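You operate a simulated robot arm through the tools that you are given. There is no shell and no other tool.

Carry out the task below with a simulated robot arm. There is one attempt and no reset: what you move stays moved.

Task
Pipette 5 ml of blue, then 5 ml of green, into the clear tube, with a fresh tip for each.
Fine: the tubes in the pipette stand; both used tips go in the tip bin; spill nothing.
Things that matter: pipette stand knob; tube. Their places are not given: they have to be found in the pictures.

It is judged by the outcome, as a careful person would: the job done as asked, and still so three seconds after it is handed in. It fails if anything else is knocked over, pushed out of place, dropped, spilled or broken.

Robot
A 6-joint arm with a fingered hand, fixed in place. Base frame: the origin is at the foot of the arm, x ahead of it, y to its left, z up. Lengths are in mm, angles in degrees, forces in N, time in s.
With the tool pointing down near the work surface it reaches from about 540 to 760 mm from the base axis. Its first joint turns from -166.0 to 166.0 degrees. Payload 4 kg.
The tool frame sits at the grasp point between the pads (the TCP): z along the fingers, y along the line on which they close. The tips reach 20 mm beyond it. The gripper opens to 140 mm. The gripper's body begins 54 mm behind the TCP. The gripper is a hand of 3 fingers: y runs from the thumb to the fingers, the wrist lies at [0, 0, -215] in the tool frame, and closing takes about 1.5 s.
Orientation is told as [roll, pitch, yaw] about the base's x, y, z axes, in that order, counted from this pose: with the fingers straight down and closing along the base's y, the tool's x points along the base's -x, its y along +y and its z along -z.

Tools
- The arm moves only by the tool jog_arm. Its argument "increments" is one flat list of numbers, 6 for each row, row after row: the shift along the tool's x, y, z in mm, then the turn, a rotation vector about the tool's x, y, z in rad. In form: [x, y, z, wx, wy, wz, x, y, z, wx, wy, wz, ...]. A call has 1 to 20 rows; each row shifts and turns the commanded pose from where the row before left it, along the tool's axes as they then stand. "jaw" is the opening, from 0 (shut) to 1 (fully open), set as the call begins (left out, the last holds). Rows are played at 5 a second. More than 50 mm and 8.6 degrees between two rows, or a gripper value outside its range, and nothing of the call is played. A pose out of reach is approached as far as the arm can. The call stops where the force on the tool passes 40 N (or 10 N more than at its start, if that is more) or the arm is blocked; 0.2 s more then pass. Each finger travels about 45 mm/s and halts on what it meets, pressing with about 22 N; the grip force reading is that of the motor and also rises with nothing between the fingers. The clock runs only during rows and for 0.2 s after the last one: add rows that do not move to give the fingers time. The reply holds the time, the measured pose of the TCP, the force on the tool along the base axes, the opening and the grip force, in the units named above and with some noise, with the torque about the TCP (base axes, N m) and any sound that the robot's microphone picked up.
- Cameras (640 x 400 px; columns grow to the right, rows downward): "scene" is fixed at [223.6, 645.1, 1594.8]; the picture's right is [-0.93, -0.37, 0.00], its down [-0.25, 0.61, -0.75] and it looks along [0.28, -0.70, -0.66] (base axes); focal length 289 px, centre (320, 200). "wrist" rides on the gripper at [74, -43, -79] in the tool frame; the picture's right is [0.50, 0.87, 0.00], its down [-0.59, 0.34, -0.73] and it looks along [-0.64, 0.37, 0.68] (tool axes); focal length 275 px, centre (320, 200).
- grab_frame(camera): a new picture of that camera. It takes no simulated time.
- slide_trunk(by): slides the trunk up (or, below 0, down) by that many mm; the arm rides with it, the base frame stays. It gives what a move gives, with no picture.
- grasp_type(shape): the hand has 3 fingers and takes this shape, open, in about a second: jaw (thumb against the fingers, like two jaws); tri (thumb and two fingers); tip (a fingertip pinch); poke (one finger out to press); point (the index stretched); flat (the hand flat); cup (the hand cupped); fist (a fist). The gripper value then closes the fingers along that shape, each until it touches; the sizes above hold for jaw. It gives what a move gives, with no picture.
- measure_at(camera, pixels): for up to 12 pixels [column, row] of the newest picture of that camera ("zoom" is the newest enlarged one), the place [x, y, z] in the base frame of the surface seen there, good to about 2 mm, but the place of the scene camera against the robot may be out by one fixed shift of up to 18 mm in any direction. It takes no simulated time.
- inspect(camera, box): a new picture of the part [left, top, right, bottom] of that camera's present view, enlarged. It takes no simulated time.
- finish_job(): hands the job in; it is judged then, once.

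Unless the task says otherwise, let go and move clear before handing in.

The tools are called after ">>>" by a JSON object that holds its "name" and its "arguments". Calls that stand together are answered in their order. jog_arm: Moves the arm, as the interface text tells. Its arguments: {"type":"object","properties":{"increments":{"type":"array"},"jaw":{"type":"number"}},"required":["increments"]} The other tools are called the same way: slide_trunk (by) slides the trunk up or down; grasp_type (shape) gives the hand a shape; grab_frame (camera) takes a picture; measure_at (camera, pixels) gives the place of the surface under pixels of a picture; inspect (camera, box) takes an enlarged picture of a part of a camera's view; finish_job () hands the job in.

At the start:

```text
clock: 0.0
position: [283.9, 203.0, 1394.8]
tool_rot: [0.0, 0.0, 0.1]
contact_force: [0.1, 0.2, -0.5]
wrist_torque: [-0.02, 0.01, 0.02]
width: 139.7
grasp_force: 0.0
shape: jaw
trunk travel left (down, up): [-325.0, 265.0]
```

scene: 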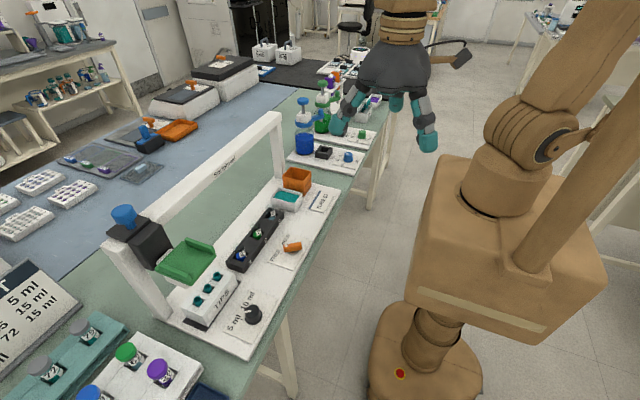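
wrist: 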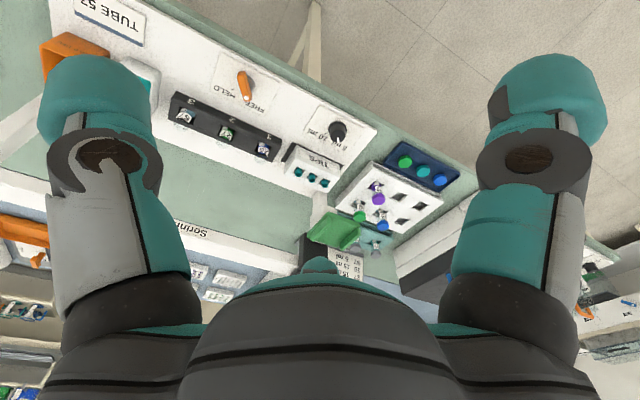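

The pictures show a pipette stand with a gantry, a black knob near scene (254,313), a lever at (291,246), tubes at (255,238), and tips at (208,292). I will enlarge these parts before moving anything.

>>> {"name": "inspect", "arguments": {"camera": "scene", "box": [160, 160, 350, 350]}}

>>> {"name": "inspect", "arguments": {"camera": "scene", "box": [0, 260, 240, 400]}}

>>> {"name": "inspect", "arguments": {"camera": "scene", "box": [260, 70, 420, 200]}}

>>> {"name": "inspect", "arguments": {"camera": "wrist", "box": [140, 40, 460, 280]}}

>>> {"name": "inspect", "arguments": {"camera": "scene", "box": [90, 100, 310, 280]}}

```text
2.11 times, centred on (255, 255) of scene
```

zoom: 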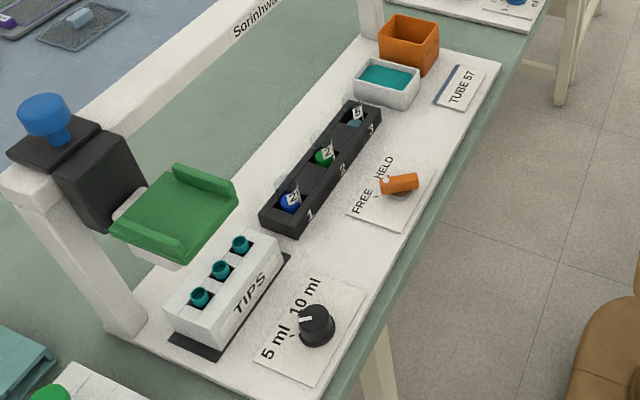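

```text
2.67 times, centred on (120, 330) of scene
```

zoom: 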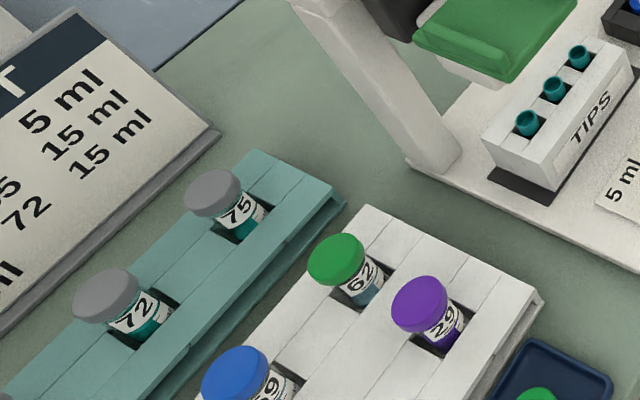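

```text
3.08 times, centred on (340, 135) of scene
```

zoom: 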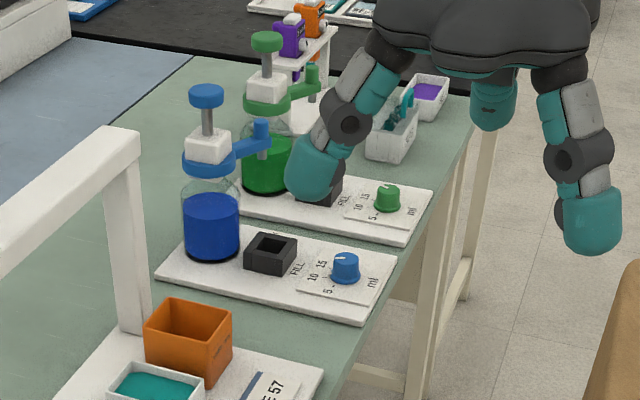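

```text
1.67 times, centred on (300, 160) of wrist
```

zoom: 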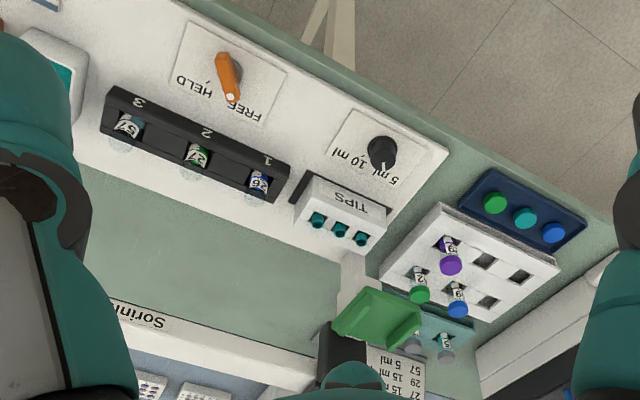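

```text
2.22 times, centred on (200, 190) of scene
```

zoom: 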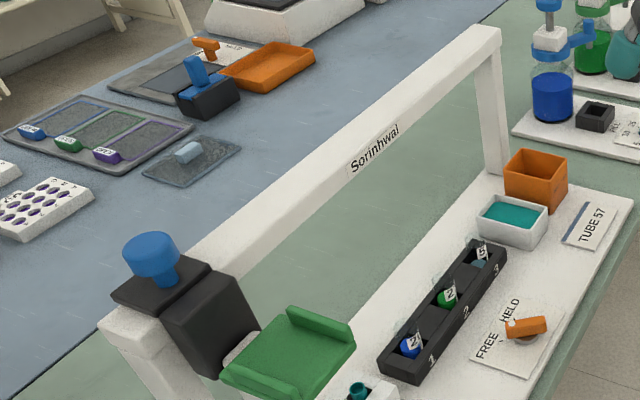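

The stand holds tubes in slots 1 (blue), 2 (green) and 3 (clear, 57), with the tip rack, volume knob, FREE/HELD lever and orange bin around them, and a carriage with a blue plunger and green piece on a rail. I will measure these places.

>>> {"name": "grab_frame", "arguments": {"camera": "scene"}}

>>> {"name": "measure_at", "arguments": {"camera": "scene", "pixels": [[123, 212], [148, 245], [186, 262], [200, 302], [208, 288], [219, 275], [254, 313], [291, 246], [243, 254], [256, 235], [267, 215], [297, 176]]}}

>>> {"name": "measure_at", "arguments": {"camera": "scene", "pixels": [[286, 198], [240, 350], [330, 200], [120, 250], [275, 118], [140, 310], [280, 175], [210, 246], [165, 270], [190, 283], [229, 330], [260, 275]]}}

>>> {"name": "grab_frame", "arguments": {"camera": "wrist"}}

>>> {"name": "measure_at", "arguments": {"camera": "wrist", "pixels": [[246, 85], [338, 130], [186, 117], [226, 134], [263, 149], [300, 172], [312, 178], [325, 184], [340, 230], [320, 265], [100, 50], [150, 80]]}}

```text
taken
```

scene: 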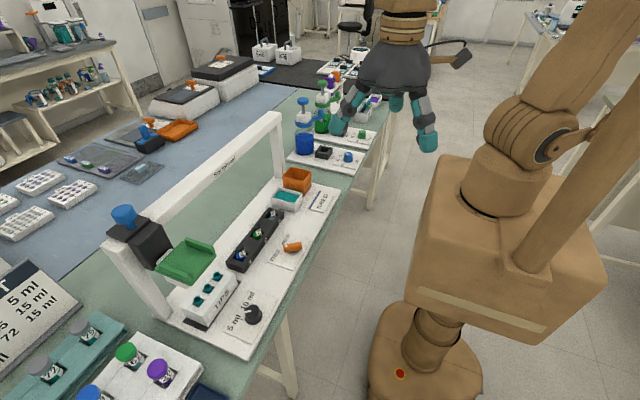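

```text
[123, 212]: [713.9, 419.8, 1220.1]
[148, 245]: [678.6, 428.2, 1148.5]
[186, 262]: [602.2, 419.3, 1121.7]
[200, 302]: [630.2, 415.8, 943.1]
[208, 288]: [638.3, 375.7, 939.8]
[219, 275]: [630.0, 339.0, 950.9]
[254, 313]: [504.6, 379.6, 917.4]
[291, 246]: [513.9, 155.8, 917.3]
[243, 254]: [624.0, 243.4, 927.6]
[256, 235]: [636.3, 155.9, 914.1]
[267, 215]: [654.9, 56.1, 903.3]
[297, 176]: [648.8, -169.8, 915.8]
```

```text
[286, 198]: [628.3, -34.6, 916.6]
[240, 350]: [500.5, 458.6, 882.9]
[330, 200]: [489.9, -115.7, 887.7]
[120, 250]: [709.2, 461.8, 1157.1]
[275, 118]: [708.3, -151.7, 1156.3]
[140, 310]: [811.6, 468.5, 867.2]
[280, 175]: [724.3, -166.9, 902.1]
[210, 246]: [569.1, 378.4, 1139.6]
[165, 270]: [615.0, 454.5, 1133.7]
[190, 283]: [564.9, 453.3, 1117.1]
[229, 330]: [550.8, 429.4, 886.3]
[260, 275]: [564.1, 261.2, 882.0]
```

```text
taken
```

wrist: 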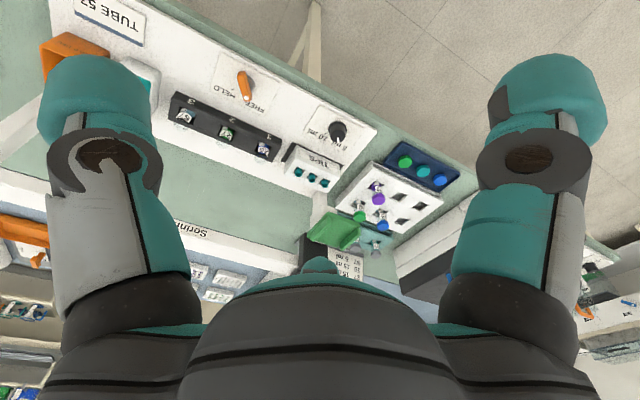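

```text
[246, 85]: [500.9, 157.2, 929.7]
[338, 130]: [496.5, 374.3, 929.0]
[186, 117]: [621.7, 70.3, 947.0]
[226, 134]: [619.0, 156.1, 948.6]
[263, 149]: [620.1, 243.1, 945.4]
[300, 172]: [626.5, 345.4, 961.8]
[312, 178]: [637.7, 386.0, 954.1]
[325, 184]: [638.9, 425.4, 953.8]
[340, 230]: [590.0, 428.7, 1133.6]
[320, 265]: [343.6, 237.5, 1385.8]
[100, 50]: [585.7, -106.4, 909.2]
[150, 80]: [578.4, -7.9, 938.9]
```

Wrist readings put the tubes at y ≈ 243/156/70, the tips at y ≈ 345/386/425 and the knob at about (497,374). I need to understand the carriage and knob better, so I'll zoom in further.

>>> {"name": "inspect", "arguments": {"camera": "scene", "box": [95, 190, 235, 290]}}

>>> {"name": "inspect", "arguments": {"camera": "scene", "box": [170, 260, 290, 345]}}

>>> {"name": "inspect", "arguments": {"camera": "scene", "box": [225, 195, 315, 275]}}

>>> {"name": "inspect", "arguments": {"camera": "scene", "box": [265, 150, 355, 220]}}

>>> {"name": "inspect", "arguments": {"camera": "wrist", "box": [270, 100, 400, 280]}}

>>> {"name": "inspect", "arguments": {"camera": "wrist", "box": [150, 50, 290, 170]}}

```text
4.00 times, centred on (165, 240) of scene
```

zoom: 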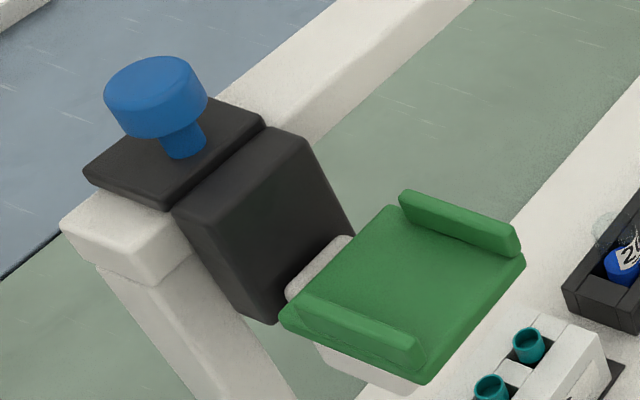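

```text
4.71 times, centred on (230, 302) of scene
```

zoom: 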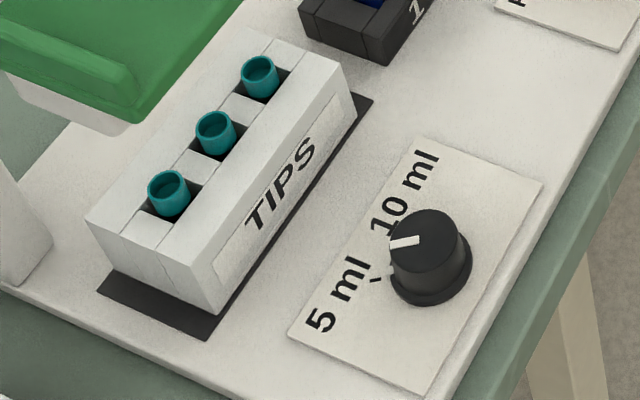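

```text
5.00 times, centred on (270, 235) of scene
```

zoom: 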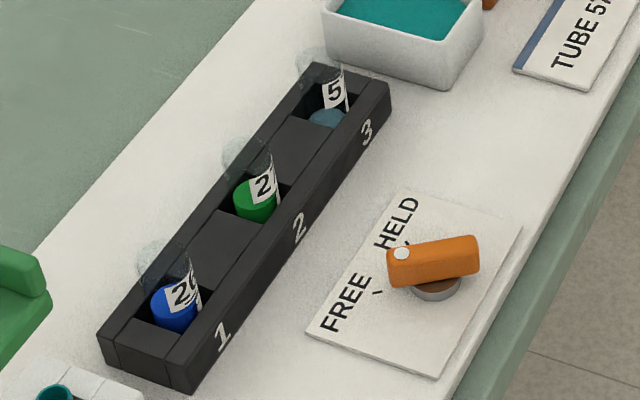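

```text
5.71 times, centred on (310, 185) of scene
```

zoom: 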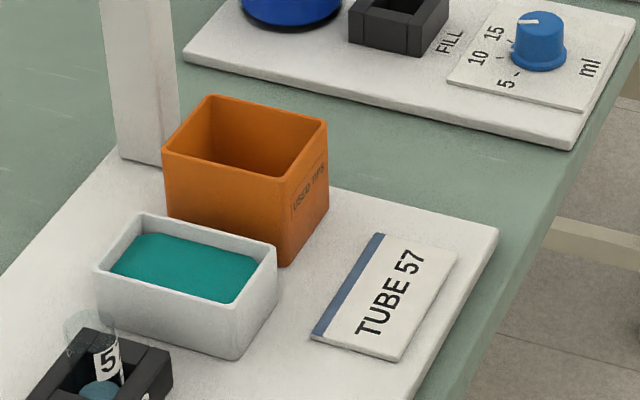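

```text
2.22 times, centred on (335, 190) of wrist
```

zoom: 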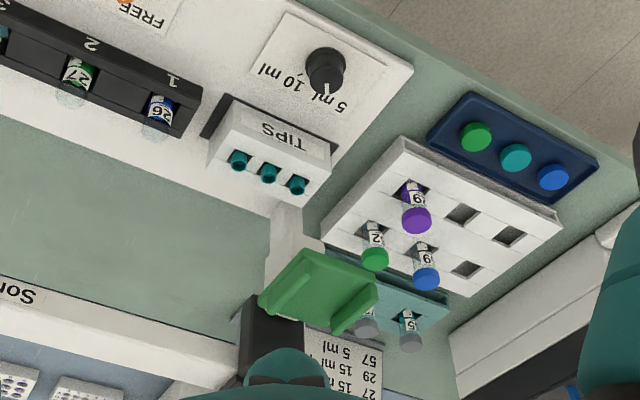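

```text
3.33 times, centred on (220, 110) of wrist
```

zoom: 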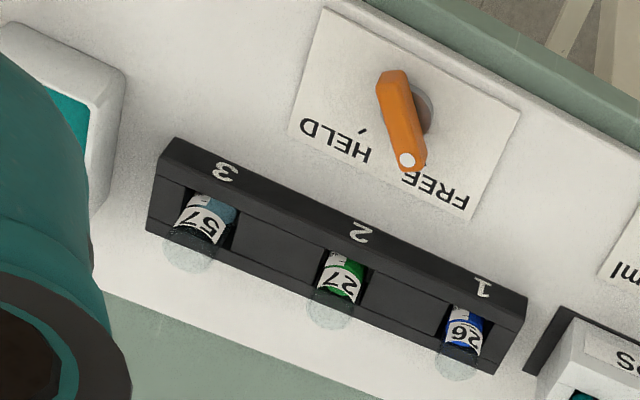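

The knob pointer sits near the 5/10 ml ticks and the lever near FREE/HELD, but parallax makes both settings unclear, and the underside of the pipette head is hidden. I'll lower the trunk and tilt the hand so the wrist camera sees the stand from the front.

>>> {"name": "slide_trunk", "arguments": {"by": -150}}

>>> {"name": "jog_arm", "arguments": {"increments": [0, 0, 0, 0, -0.14, 0, 0, 0, 0, 0, -0.14, 0, 0, 0, 0, 0, -0.14, 0, 0, 0, 0, 0, -0.14, 0]}}

>>> {"name": "grab_frame", "arguments": {"camera": "wrist"}}

>>> {"name": "grab_frame", "arguments": {"camera": "scene"}}

```text
clock: 1.8
position: [284.2, 202.5, 1246.3]
tool_rot: [0.0, 0.0, 0.0]
contact_force: [0.0, 0.1, 0.1]
wrist_torque: [0.03, -0.04, 0.02]
width: 139.8
grasp_force: 0.0
shape: jaw
trunk travel left (down, up): [-175.0, 415.0]
```

```text
clock: 2.8
position: [282.9, 202.7, 1246.5]
tool_rot: [0.0, -32.2, -0.1]
contact_force: [-0.6, -0.1, 0.1]
wrist_torque: [0.01, -0.01, 0.02]
width: 139.9
grasp_force: 0.0
shape: jaw
trunk travel left (down, up): [-175.0, 415.0]
```

```text
taken
```

wrist: 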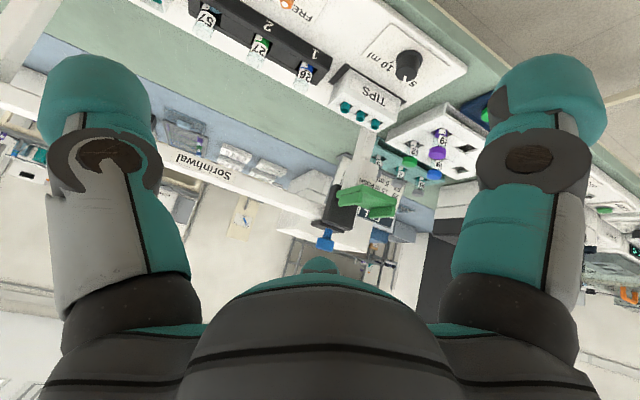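

```text
taken
```

scene: 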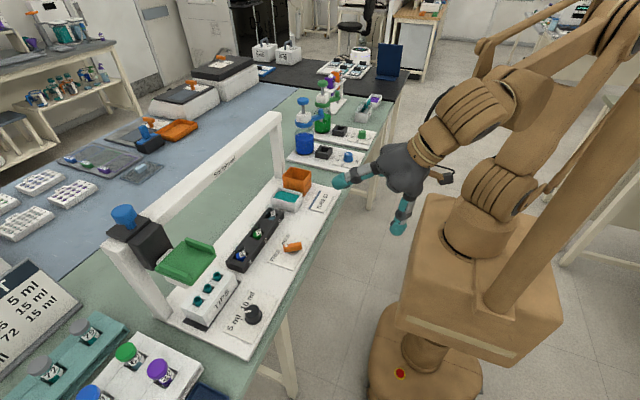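

The wrist view now shows the carriage around (350,205) against the rail. I'll go lower so the underside of the head is visible, and zoom in.

>>> {"name": "slide_trunk", "arguments": {"by": -150}}

>>> {"name": "grab_frame", "arguments": {"camera": "wrist"}}

>>> {"name": "inspect", "arguments": {"camera": "wrist", "box": [260, 80, 480, 280]}}

```text
clock: 4.5
position: [283.5, 203.4, 1096.1]
tool_rot: [0.0, -32.1, 0.0]
contact_force: [-0.8, 0.2, 0.4]
wrist_torque: [-0.05, -0.04, -0.02]
width: 139.8
grasp_force: 0.0
shape: jaw
trunk travel left (down, up): [-25.0, 565.0]
```

```text
taken
```

wrist: 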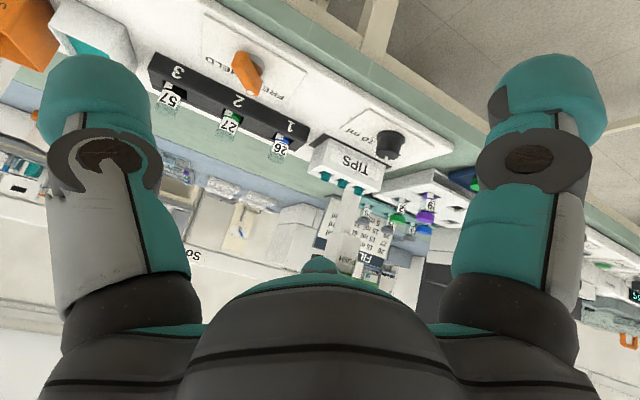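

```text
2.00 times, centred on (370, 180) of wrist
```

zoom: 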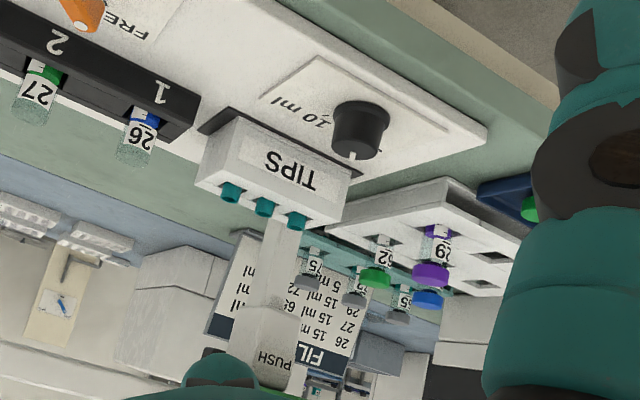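

A label "PUSH" shows on the head's front at the bottom of the zoom. I'll pitch the hand up further to see it directly.

>>> {"name": "jog_arm", "arguments": {"increments": [0, 0, 0, 0, -0.14, 0, 0, 0, 0, 0, -0.14, 0, 0, 0, 0, 0, -0.14, 0]}}

>>> {"name": "grab_frame", "arguments": {"camera": "wrist"}}

>>> {"name": "inspect", "arguments": {"camera": "wrist", "box": [260, 80, 480, 280]}}

```text
clock: 5.3
position: [283.0, 203.2, 1094.0]
tool_rot: [0.0, -56.2, -0.1]
contact_force: [-0.2, 0.3, 0.8]
wrist_torque: [0.0, 0.02, 0.02]
width: 139.8
grasp_force: 0.2
shape: jaw
trunk travel left (down, up): [-25.0, 565.0]
```

```text
taken
```

wrist: 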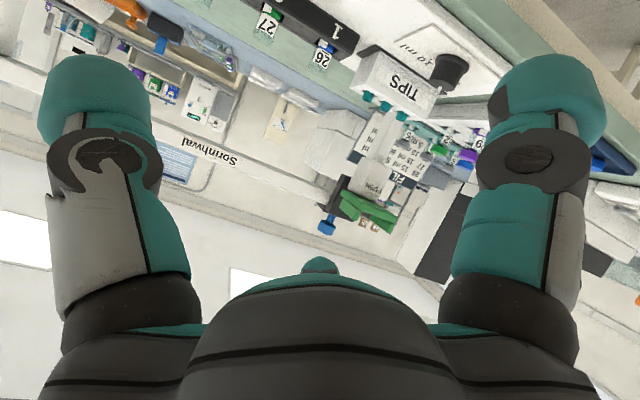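

```text
2.00 times, centred on (370, 180) of wrist
```

zoom: 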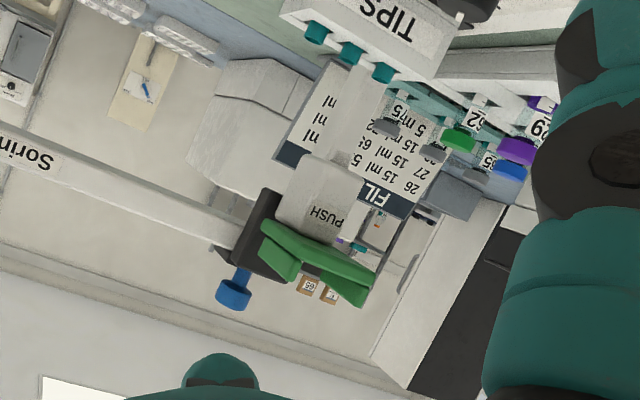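

The head is at about (360,200) in the wrist view, with a white body below the green tray. I'll enlarge it more.

>>> {"name": "inspect", "arguments": {"camera": "wrist", "box": [310, 130, 420, 250]}}

>>> {"name": "measure_at", "arguments": {"camera": "wrist", "pixels": [[328, 225], [340, 205], [368, 190], [360, 212], [365, 175], [375, 215], [345, 160], [370, 160], [395, 218], [345, 200], [372, 96], [384, 105]]}}

```text
3.33 times, centred on (365, 190) of wrist
```

zoom: 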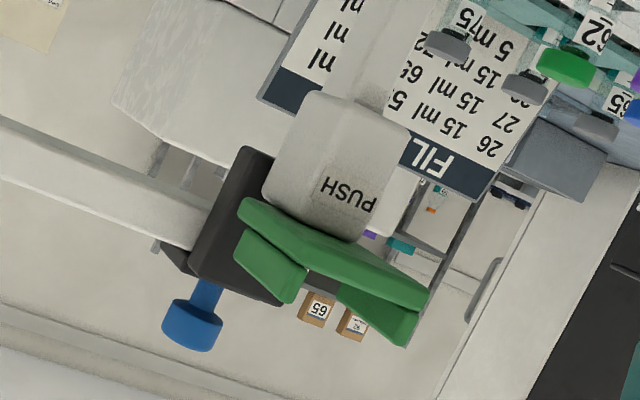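

```text
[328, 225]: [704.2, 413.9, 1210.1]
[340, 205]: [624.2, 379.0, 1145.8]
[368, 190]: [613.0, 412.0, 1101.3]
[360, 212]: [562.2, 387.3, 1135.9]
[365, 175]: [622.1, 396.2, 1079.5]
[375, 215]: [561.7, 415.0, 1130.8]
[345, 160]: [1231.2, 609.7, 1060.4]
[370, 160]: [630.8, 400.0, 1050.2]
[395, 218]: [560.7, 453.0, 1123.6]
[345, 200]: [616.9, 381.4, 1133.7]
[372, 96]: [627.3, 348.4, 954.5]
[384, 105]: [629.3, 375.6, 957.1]
```

Inspect re-renders crisply, so I'll zoom more tightly on the barrel and its lower end to find the nozzle.

>>> {"name": "inspect", "arguments": {"camera": "wrist", "box": [330, 130, 410, 180]}}

>>> {"name": "inspect", "arguments": {"camera": "wrist", "box": [320, 175, 410, 240]}}

>>> {"name": "inspect", "arguments": {"camera": "wrist", "box": [340, 40, 480, 130]}}

```text
8.00 times, centred on (370, 155) of wrist
```

zoom: 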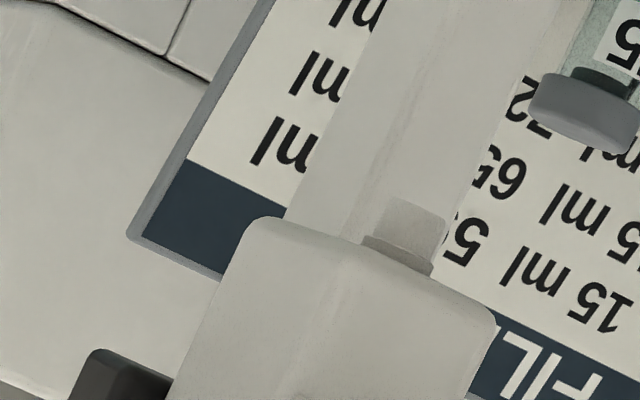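

```text
6.15 times, centred on (365, 208) of wrist
```

zoom: 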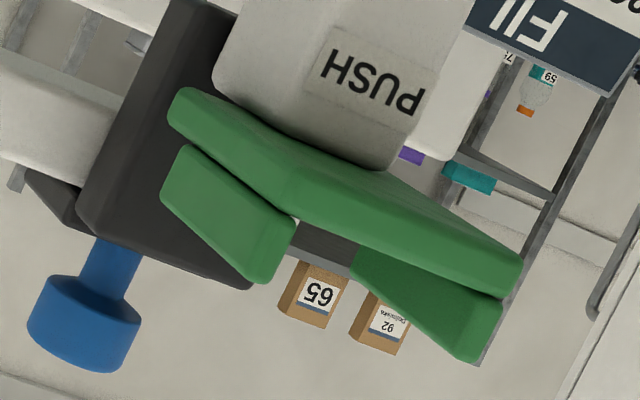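

```text
4.44 times, centred on (410, 85) of wrist
```

zoom: 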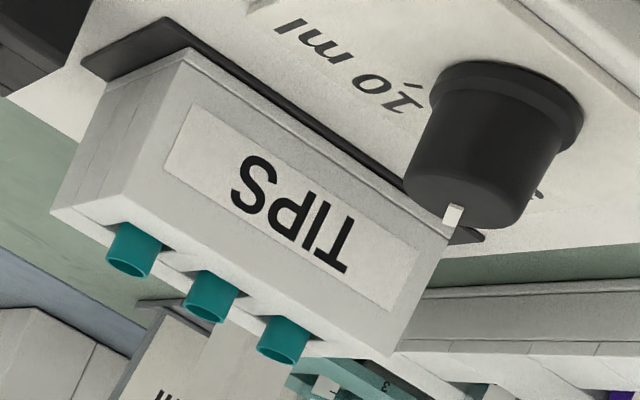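

A short nozzle stub shows below the barrel, around (410,215) of the first zoom. I'll measure it and the barrel edges.

>>> {"name": "inspect", "arguments": {"camera": "wrist", "box": [330, 130, 410, 180]}}

>>> {"name": "measure_at", "arguments": {"camera": "zoom", "pixels": [[390, 205], [410, 212], [430, 222], [400, 250], [365, 240], [430, 268], [340, 255], [380, 300], [480, 310], [235, 240], [420, 120], [440, 270]]}}

>>> {"name": "inspect", "arguments": {"camera": "wrist", "box": [320, 175, 410, 240]}}

>>> {"name": "measure_at", "arguments": {"camera": "zoom", "pixels": [[180, 110], [510, 290], [290, 200], [200, 170], [240, 260], [400, 290], [480, 340], [250, 60], [390, 140], [85, 310], [45, 320], [130, 340]]}}

```text
8.00 times, centred on (370, 155) of wrist
```

zoom: 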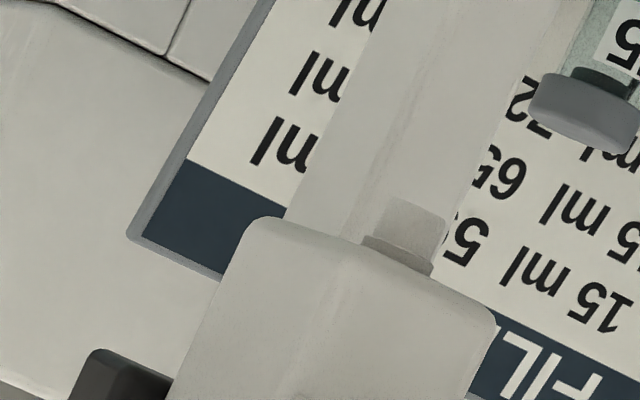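

```text
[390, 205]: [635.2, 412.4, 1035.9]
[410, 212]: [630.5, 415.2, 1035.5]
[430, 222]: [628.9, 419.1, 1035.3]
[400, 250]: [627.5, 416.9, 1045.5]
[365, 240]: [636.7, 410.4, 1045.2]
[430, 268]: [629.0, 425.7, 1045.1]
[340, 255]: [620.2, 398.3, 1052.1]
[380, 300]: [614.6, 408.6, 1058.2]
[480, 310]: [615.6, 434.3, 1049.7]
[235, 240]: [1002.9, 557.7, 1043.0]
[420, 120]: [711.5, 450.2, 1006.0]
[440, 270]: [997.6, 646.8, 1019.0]
```

```text
6.15 times, centred on (365, 208) of wrist
```

zoom: 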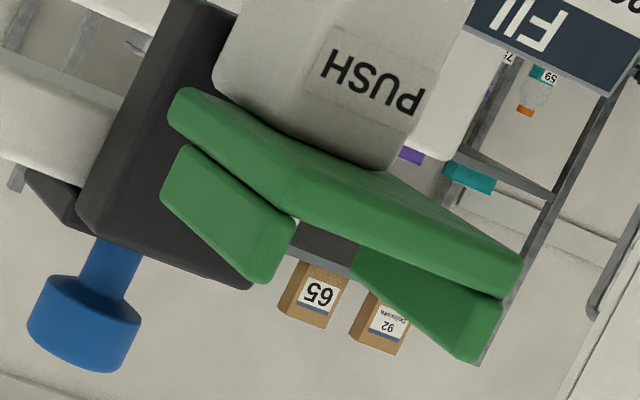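

```text
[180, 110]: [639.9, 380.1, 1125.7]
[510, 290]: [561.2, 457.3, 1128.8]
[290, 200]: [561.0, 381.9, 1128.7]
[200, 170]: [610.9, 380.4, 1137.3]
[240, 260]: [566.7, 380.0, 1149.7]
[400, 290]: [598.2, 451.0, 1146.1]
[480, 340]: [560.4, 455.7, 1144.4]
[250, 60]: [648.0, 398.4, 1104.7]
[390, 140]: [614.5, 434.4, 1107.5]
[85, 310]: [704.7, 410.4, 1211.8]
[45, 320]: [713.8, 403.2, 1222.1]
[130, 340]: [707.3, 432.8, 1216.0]
```

The nozzle is at about (632,417,1030), and the barrel spans y 398–434 with the tray at y 380–457. Now I need a steeper view from above of the knob, lever, tips and tubes, so I'll raise the trunk and tilt the hand back.

>>> {"name": "slide_trunk", "arguments": {"by": 150}}

>>> {"name": "jog_arm", "arguments": {"increments": [0, 0, 0, 0, 0.138, 0, 0, 0, 0, 0, 0.138, 0, 0, 0, 0, 0, 0.138, 0, 0, 0, 0, 0, 0.138, 0, 0, 0, 0, 0, 0.138, 0, 0, 0, 0, 0, 0.138, 0, 0, 0, 0, 0, 0.138, 0, 0, 0, 0, 0, 0.138, 0, 0, 0, 0, 0, 0.138, 0, 0, 0, 0, 0, 0.138, 0, -29.4, -25, -12.5, 0, 0, 0, -29.4, -25, -12.5, 0, 0, 0, -29.4, -25, -12.5, 0, 0, 0, -29.4, -25, -12.5, 0, 0, 0, -29.4, -25, -12.5, 0, 0, 0]}}

>>> {"name": "grab_frame", "arguments": {"camera": "wrist"}}

>>> {"name": "grab_frame", "arguments": {"camera": "scene"}}

```text
clock: 7.0
position: [283.7, 202.7, 1244.6]
tool_rot: [0.0, -56.2, 0.0]
contact_force: [0.0, 0.5, -0.8]
wrist_torque: [0.0, -0.01, 0.02]
width: 139.7
grasp_force: 0.0
shape: jaw
trunk travel left (down, up): [-175.0, 415.0]
```

```text
clock: 10.2
position: [446.6, 76.2, 1248.0]
tool_rot: [0.0, 22.9, -0.1]
contact_force: [0.0, -0.1, 0.7]
wrist_torque: [0.04, 0.03, 0.01]
width: 139.9
grasp_force: 0.0
shape: jaw
trunk travel left (down, up): [-175.0, 415.0]
```

```text
taken
```

wrist: 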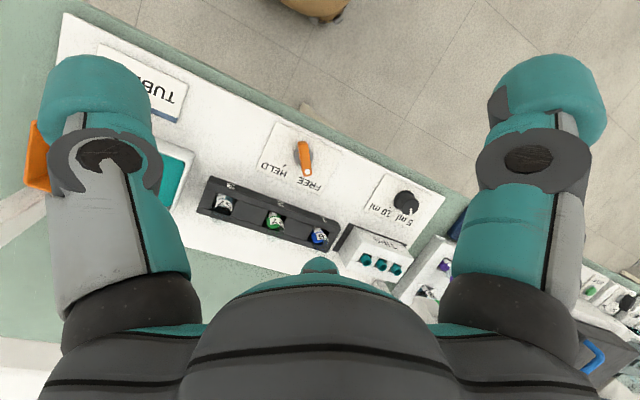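

```text
taken
```

scene: 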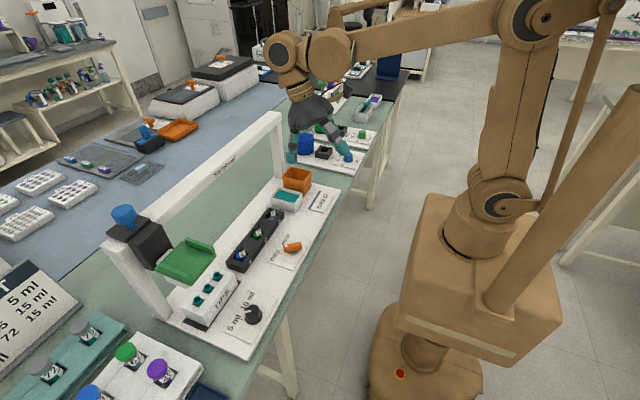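

The stand is now seen from above, with the knob at (405,200), lever at (303,155), tubes around (270,220) and tips around (380,264). I'll zoom on each and measure.

>>> {"name": "inspect", "arguments": {"camera": "wrist", "box": [360, 165, 450, 225]}}

>>> {"name": "inspect", "arguments": {"camera": "wrist", "box": [250, 115, 340, 195]}}

>>> {"name": "inspect", "arguments": {"camera": "wrist", "box": [190, 165, 350, 265]}}

>>> {"name": "inspect", "arguments": {"camera": "wrist", "box": [330, 215, 430, 285]}}

```text
6.67 times, centred on (405, 195) of wrist
```

zoom: 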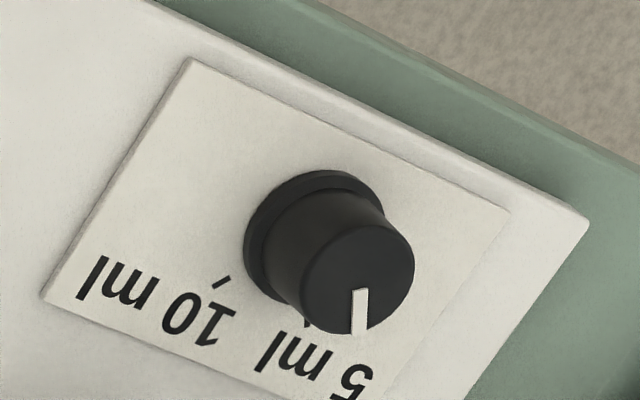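

```text
5.00 times, centred on (295, 155) of wrist
```

zoom: 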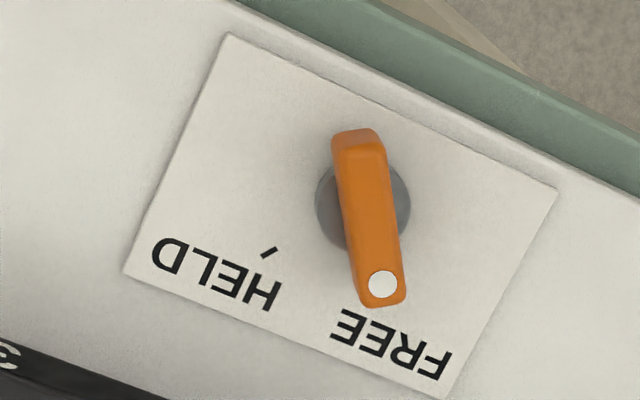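

```text
4.00 times, centred on (270, 215) of wrist
```

zoom: 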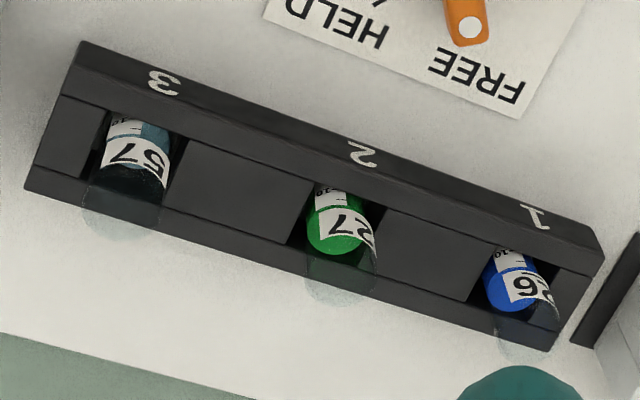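

```text
5.71 times, centred on (380, 250) of wrist
```

zoom: 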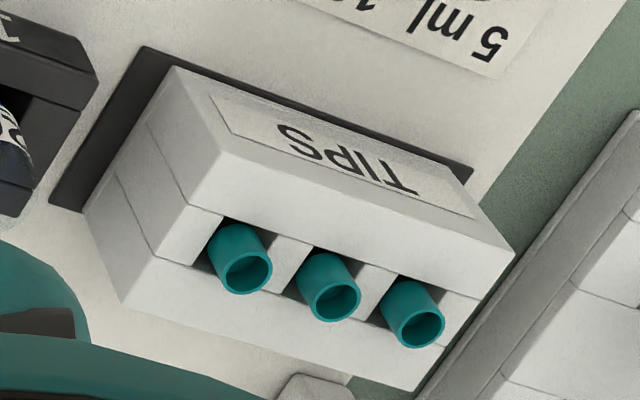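

The pointer appears to line up with the 5 ml tick and the lever's white dot with FREE. I'll measure pointer and tick positions to be sure of both, along with the tubes and tips.

>>> {"name": "inspect", "arguments": {"camera": "wrist", "box": [385, 180, 425, 220]}}

>>> {"name": "measure_at", "arguments": {"camera": "wrist", "pixels": [[410.5, 206], [410.8, 215], [410.8, 209], [390.3, 207.7], [403, 214], [400, 191], [394, 201], [418, 205]]}}

>>> {"name": "inspect", "arguments": {"camera": "wrist", "box": [250, 115, 340, 195]}}

>>> {"name": "measure_at", "arguments": {"camera": "zoom", "pixels": [[383, 284], [360, 140], [370, 215], [325, 220], [405, 205], [268, 252], [228, 36], [556, 188], [125, 272], [442, 398], [370, 300], [345, 300]]}}

>>> {"name": "inspect", "arguments": {"camera": "wrist", "box": [190, 165, 350, 265]}}

>>> {"name": "measure_at", "arguments": {"camera": "zoom", "pixels": [[105, 215], [90, 180], [160, 225], [336, 240], [340, 290], [308, 262], [375, 280], [505, 290], [525, 345], [500, 330], [550, 340], [135, 170]]}}

>>> {"name": "inspect", "arguments": {"camera": "wrist", "box": [330, 215, 430, 285]}}

>>> {"name": "measure_at", "arguments": {"camera": "zoom", "pixels": [[245, 250], [225, 270], [269, 275], [247, 293], [333, 280], [312, 300], [358, 300], [335, 320], [417, 308], [397, 328], [442, 328], [420, 347]]}}

```text
10.00 times, centred on (405, 200) of wrist
```

zoom: 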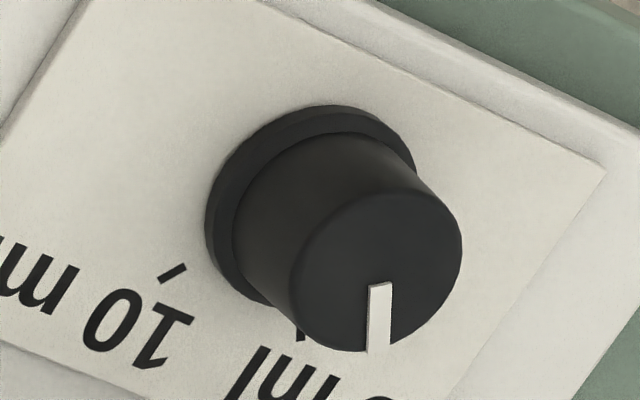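

```text
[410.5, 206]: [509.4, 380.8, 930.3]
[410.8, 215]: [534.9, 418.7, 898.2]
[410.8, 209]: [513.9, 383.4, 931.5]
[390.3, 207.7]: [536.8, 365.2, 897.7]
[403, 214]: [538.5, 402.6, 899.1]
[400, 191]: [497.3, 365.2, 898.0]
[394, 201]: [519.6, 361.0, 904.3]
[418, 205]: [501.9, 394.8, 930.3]
```

```text
5.00 times, centred on (295, 155) of wrist
```

zoom: 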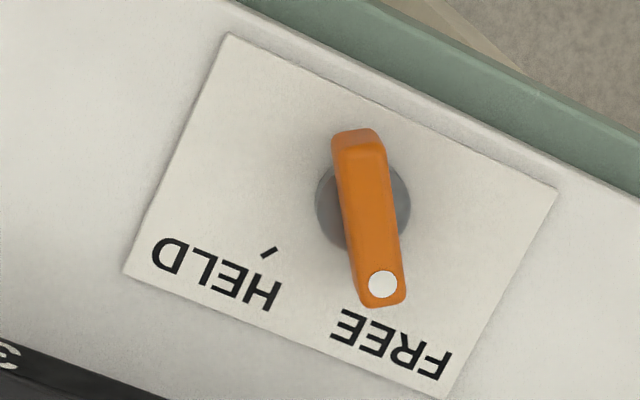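

```text
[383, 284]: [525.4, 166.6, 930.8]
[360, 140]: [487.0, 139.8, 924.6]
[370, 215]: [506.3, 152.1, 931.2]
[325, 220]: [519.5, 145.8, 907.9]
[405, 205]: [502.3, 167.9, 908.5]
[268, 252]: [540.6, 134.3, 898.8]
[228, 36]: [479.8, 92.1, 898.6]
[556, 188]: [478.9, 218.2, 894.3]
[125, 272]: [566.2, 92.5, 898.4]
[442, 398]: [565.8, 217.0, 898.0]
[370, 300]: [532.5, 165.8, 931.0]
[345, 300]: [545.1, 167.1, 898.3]
```

```text
4.00 times, centred on (270, 215) of wrist
```

zoom: 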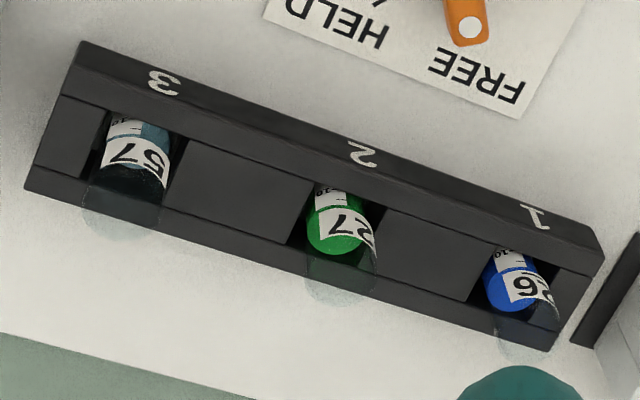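

```text
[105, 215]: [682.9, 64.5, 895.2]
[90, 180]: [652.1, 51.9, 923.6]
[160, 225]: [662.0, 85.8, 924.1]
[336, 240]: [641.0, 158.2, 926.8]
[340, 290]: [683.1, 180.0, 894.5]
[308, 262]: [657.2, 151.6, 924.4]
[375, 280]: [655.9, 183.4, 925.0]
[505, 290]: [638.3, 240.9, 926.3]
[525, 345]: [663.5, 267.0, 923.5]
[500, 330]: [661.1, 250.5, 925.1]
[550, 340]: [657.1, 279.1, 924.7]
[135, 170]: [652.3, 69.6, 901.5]
```

```text
5.71 times, centred on (380, 250) of wrist
```

zoom: 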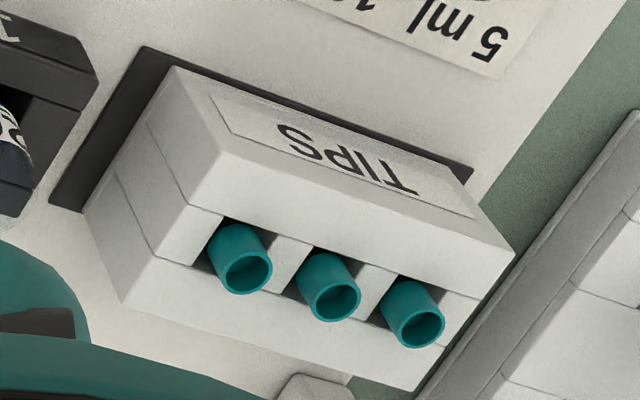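

```text
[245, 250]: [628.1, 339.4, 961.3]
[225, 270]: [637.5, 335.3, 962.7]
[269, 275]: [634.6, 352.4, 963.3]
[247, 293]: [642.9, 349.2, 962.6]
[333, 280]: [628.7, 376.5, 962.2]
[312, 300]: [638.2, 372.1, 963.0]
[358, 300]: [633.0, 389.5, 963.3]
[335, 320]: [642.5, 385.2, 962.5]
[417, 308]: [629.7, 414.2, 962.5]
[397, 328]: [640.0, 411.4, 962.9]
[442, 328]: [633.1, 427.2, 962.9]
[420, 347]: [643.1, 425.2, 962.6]
```

Tips sit at y ≈ 344, 381, 419.5 (x ≈ 636, rim z ≈ 963), tubes near (637, 243/156/69), and the lever is at FREE. The knob angle needs better data, so I'll measure its top rim and pointer on the 10x zoom.

>>> {"name": "inspect", "arguments": {"camera": "wrist", "box": [385, 180, 425, 220]}}

>>> {"name": "measure_at", "arguments": {"camera": "zoom", "pixels": [[302, 270], [455, 245], [340, 340], [385, 205], [420, 215], [430, 310], [310, 310], [330, 225], [380, 290], [378, 340], [172, 273], [299, 336]]}}

>>> {"name": "measure_at", "arguments": {"camera": "zoom", "pixels": [[208, 220], [225, 260], [260, 300], [300, 110], [400, 140], [414, 170], [230, 150], [360, 110], [162, 282], [184, 264], [370, 260], [380, 345]]}}

```text
10.00 times, centred on (405, 200) of wrist
```

zoom: 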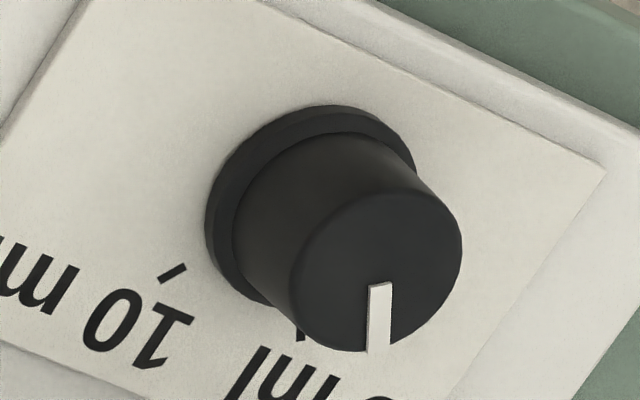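

```text
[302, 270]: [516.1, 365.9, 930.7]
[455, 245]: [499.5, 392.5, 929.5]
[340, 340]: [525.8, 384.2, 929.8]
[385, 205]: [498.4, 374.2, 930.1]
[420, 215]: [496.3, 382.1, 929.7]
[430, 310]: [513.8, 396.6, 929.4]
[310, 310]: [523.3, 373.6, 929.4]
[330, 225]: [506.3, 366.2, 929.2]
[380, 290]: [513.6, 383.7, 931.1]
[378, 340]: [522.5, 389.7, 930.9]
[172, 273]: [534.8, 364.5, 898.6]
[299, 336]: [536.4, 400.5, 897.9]
```

```text
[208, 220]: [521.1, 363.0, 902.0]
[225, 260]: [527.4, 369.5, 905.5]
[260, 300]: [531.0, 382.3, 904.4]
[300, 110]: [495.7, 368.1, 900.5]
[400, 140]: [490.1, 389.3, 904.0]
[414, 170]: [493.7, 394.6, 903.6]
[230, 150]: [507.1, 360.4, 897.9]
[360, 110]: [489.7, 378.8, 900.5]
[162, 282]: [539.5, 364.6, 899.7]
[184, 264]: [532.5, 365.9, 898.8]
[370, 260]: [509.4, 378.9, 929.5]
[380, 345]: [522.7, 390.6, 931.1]
```

The rim fit puts the knob centre at about (510.5,381.5), with the pointer at 35° and the 5 ml tick at 36°, so the volume is already on 5 ml; the lever is on FREE. Next I'll look closely at the carriage and the bin from the scene camera.

>>> {"name": "inspect", "arguments": {"camera": "scene", "box": [100, 195, 180, 255]}}

>>> {"name": "inspect", "arguments": {"camera": "scene", "box": [150, 225, 230, 285]}}

>>> {"name": "inspect", "arguments": {"camera": "wrist", "box": [20, 90, 200, 220]}}

>>> {"name": "inspect", "arguments": {"camera": "scene", "box": [0, 255, 100, 340]}}

```text
6.67 times, centred on (140, 225) of scene
```

zoom: 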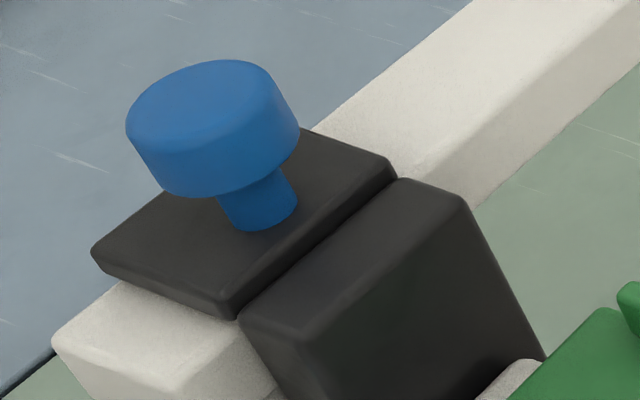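

```text
6.67 times, centred on (190, 255) of scene
```

zoom: 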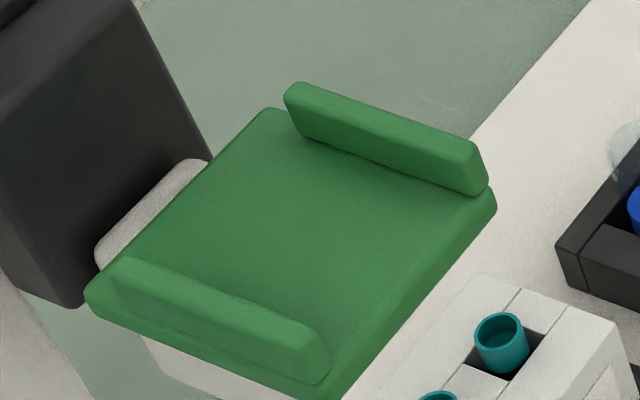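

```text
3.08 times, centred on (110, 155) of wrist
```

zoom: 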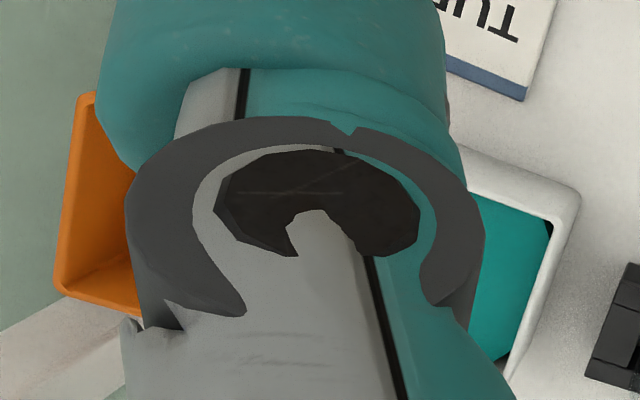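

```text
4.71 times, centred on (50, 298) of scene
```

zoom: 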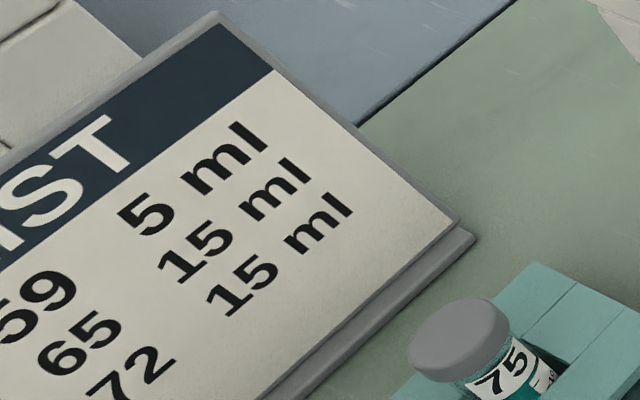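

The carriage has a blue plunger on a black plate, and the tray has side walls suited to pushing. I'll close the jaw to make a solid poker, tilt the hand so the wrist stays on the robot side, and move over to y ≈ 418 in front of the tray, staying high.

>>> {"name": "jog_arm", "arguments": {"increments": [0, 0, 0, 0, -0.1333, 0, 0, 0, 0, 0, -0.1333, 0, 0, 0, 0, 0, -0.1333, 0, 0, 0, 0, 0, -0.1333, 0, 0, 0, 0, 0, -0.1333, 0, 0, 0, 0, 0, -0.1333, 0, 0, 42.75, 0, 0, 0, 0, 0, 42.75, 0, 0, 0, 0, 0, 42.75, 0, 0, 0, 0, 0, 42.75, 0, 0, 0, 0, 0, 42.75, 0, 0, 0, 0, 0, 42.75, 0, 0, 0, 0, 0, 42.75, 0, 0, 0, 0, 0, 42.75, 0, 0, 0, 0], "jaw": 0}}

>>> {"name": "grab_frame", "arguments": {"camera": "wrist"}}

>>> {"name": "grab_frame", "arguments": {"camera": "scene"}}

```text
clock: 13.2
position: [443.2, 422.6, 1244.1]
tool_rot: [-0.1, -22.8, -0.1]
contact_force: [0.1, 0.3, -0.2]
wrist_torque: [-0.04, -0.01, 0.0]
width: 0.1
grasp_force: 22.4
shape: jaw
trunk travel left (down, up): [-175.0, 415.0]
```

```text
taken
```

wrist: 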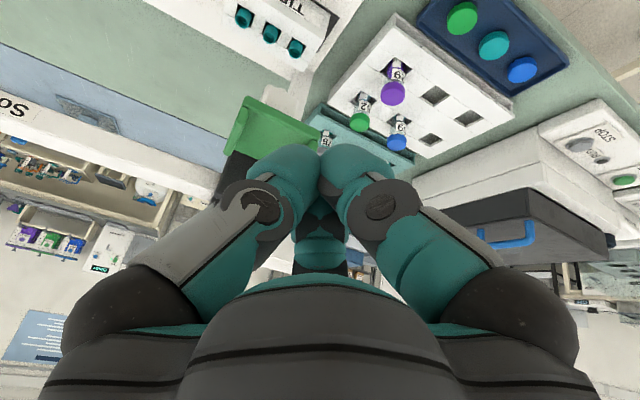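

```text
taken
```

scene: 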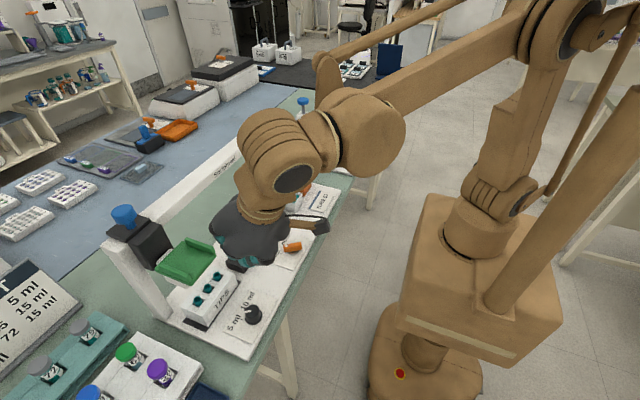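

The fingers meet at about (320,165) in the wrist view, as the tool geometry predicts, and the tray shows at (270,130). I'll move forward over the tray, stopping about 45 mm above its plate.

>>> {"name": "jog_arm", "arguments": {"increments": [-26, -1.15, 23, 0, 0, 0, -26, -1.15, 23, 0, 0, 0, -26, -1.15, 23, 0, 0, 0, -26, -1.15, 23, 0, 0, 0]}}

>>> {"name": "grab_frame", "arguments": {"camera": "wrist"}}

>>> {"name": "grab_frame", "arguments": {"camera": "scene"}}

>>> {"name": "inspect", "arguments": {"camera": "scene", "box": [80, 170, 280, 310]}}

```text
clock: 14.2
position: [575.7, 412.5, 1200.0]
tool_rot: [0.0, -22.8, -0.1]
contact_force: [-0.7, 1.0, -0.6]
wrist_torque: [-0.05, 0.0, 0.04]
width: 0.0
grasp_force: 21.8
shape: jaw
trunk travel left (down, up): [-175.0, 415.0]
```

```text
taken
```

wrist: 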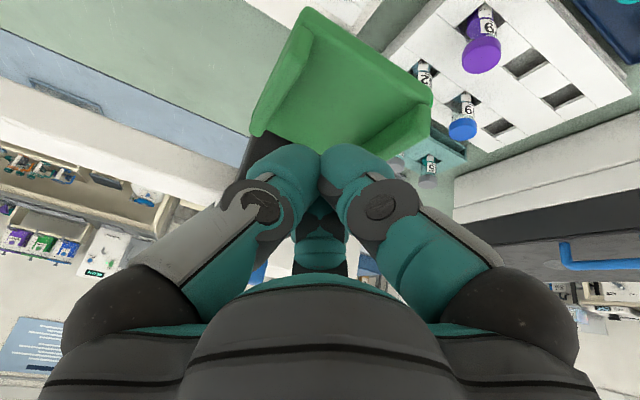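

```text
taken
```

scene: 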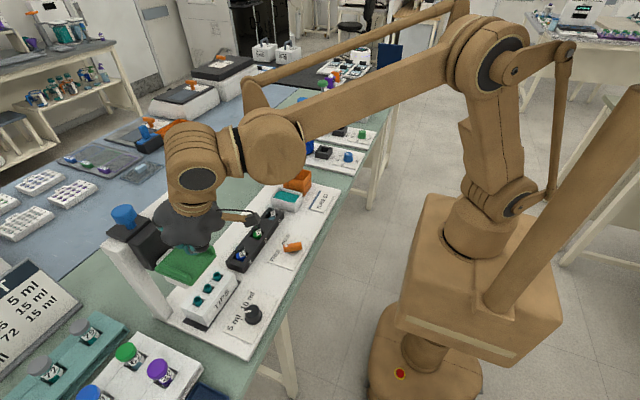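

```text
2.86 times, centred on (180, 240) of scene
```

zoom: 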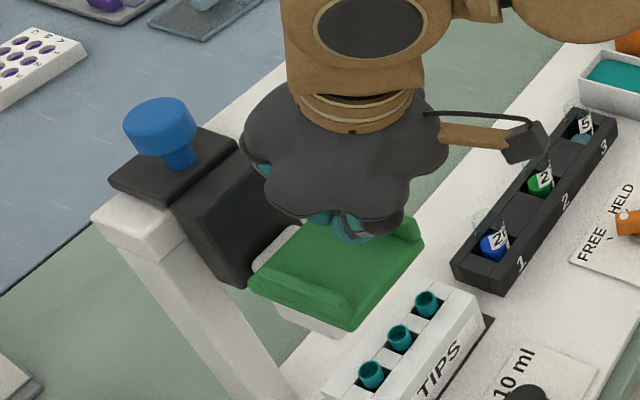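

The hand is above the tray. I'll measure the tray walls and black block from this close wrist view before descending.

>>> {"name": "measure_at", "arguments": {"camera": "wrist", "pixels": [[310, 12], [300, 60], [255, 125], [300, 50], [330, 110], [430, 100], [410, 85], [415, 125], [380, 145], [265, 140], [350, 60], [290, 40]]}}

>>> {"name": "inspect", "arguments": {"camera": "wrist", "box": [230, 0, 450, 160]}}

>>> {"name": "measure_at", "arguments": {"camera": "scene", "pixels": [[123, 208], [150, 240], [140, 230], [118, 235], [145, 220], [155, 225], [165, 245], [152, 262], [185, 265], [210, 255], [180, 275], [222, 250]]}}

```text
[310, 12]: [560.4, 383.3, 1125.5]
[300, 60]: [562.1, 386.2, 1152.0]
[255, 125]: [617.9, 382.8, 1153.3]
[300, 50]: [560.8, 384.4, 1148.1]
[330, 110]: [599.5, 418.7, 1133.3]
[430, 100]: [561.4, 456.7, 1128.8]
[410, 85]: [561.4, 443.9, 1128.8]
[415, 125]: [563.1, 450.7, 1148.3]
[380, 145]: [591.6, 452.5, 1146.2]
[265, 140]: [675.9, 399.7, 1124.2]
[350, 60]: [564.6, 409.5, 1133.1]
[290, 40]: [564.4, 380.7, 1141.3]
```

```text
2.50 times, centred on (340, 80) of wrist
```

zoom: 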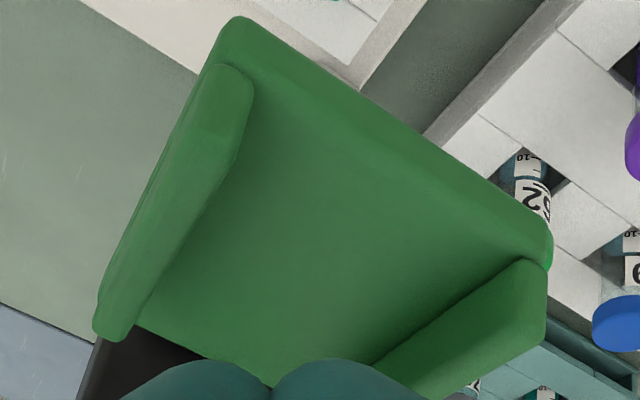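

```text
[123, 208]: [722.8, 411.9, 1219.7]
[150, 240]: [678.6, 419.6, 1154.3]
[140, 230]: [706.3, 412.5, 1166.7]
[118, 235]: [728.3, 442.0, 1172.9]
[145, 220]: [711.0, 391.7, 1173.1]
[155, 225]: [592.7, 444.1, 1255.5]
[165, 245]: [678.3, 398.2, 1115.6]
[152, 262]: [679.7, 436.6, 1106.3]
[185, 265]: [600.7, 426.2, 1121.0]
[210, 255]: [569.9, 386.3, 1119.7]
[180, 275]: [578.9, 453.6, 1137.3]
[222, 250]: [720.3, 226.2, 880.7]
```

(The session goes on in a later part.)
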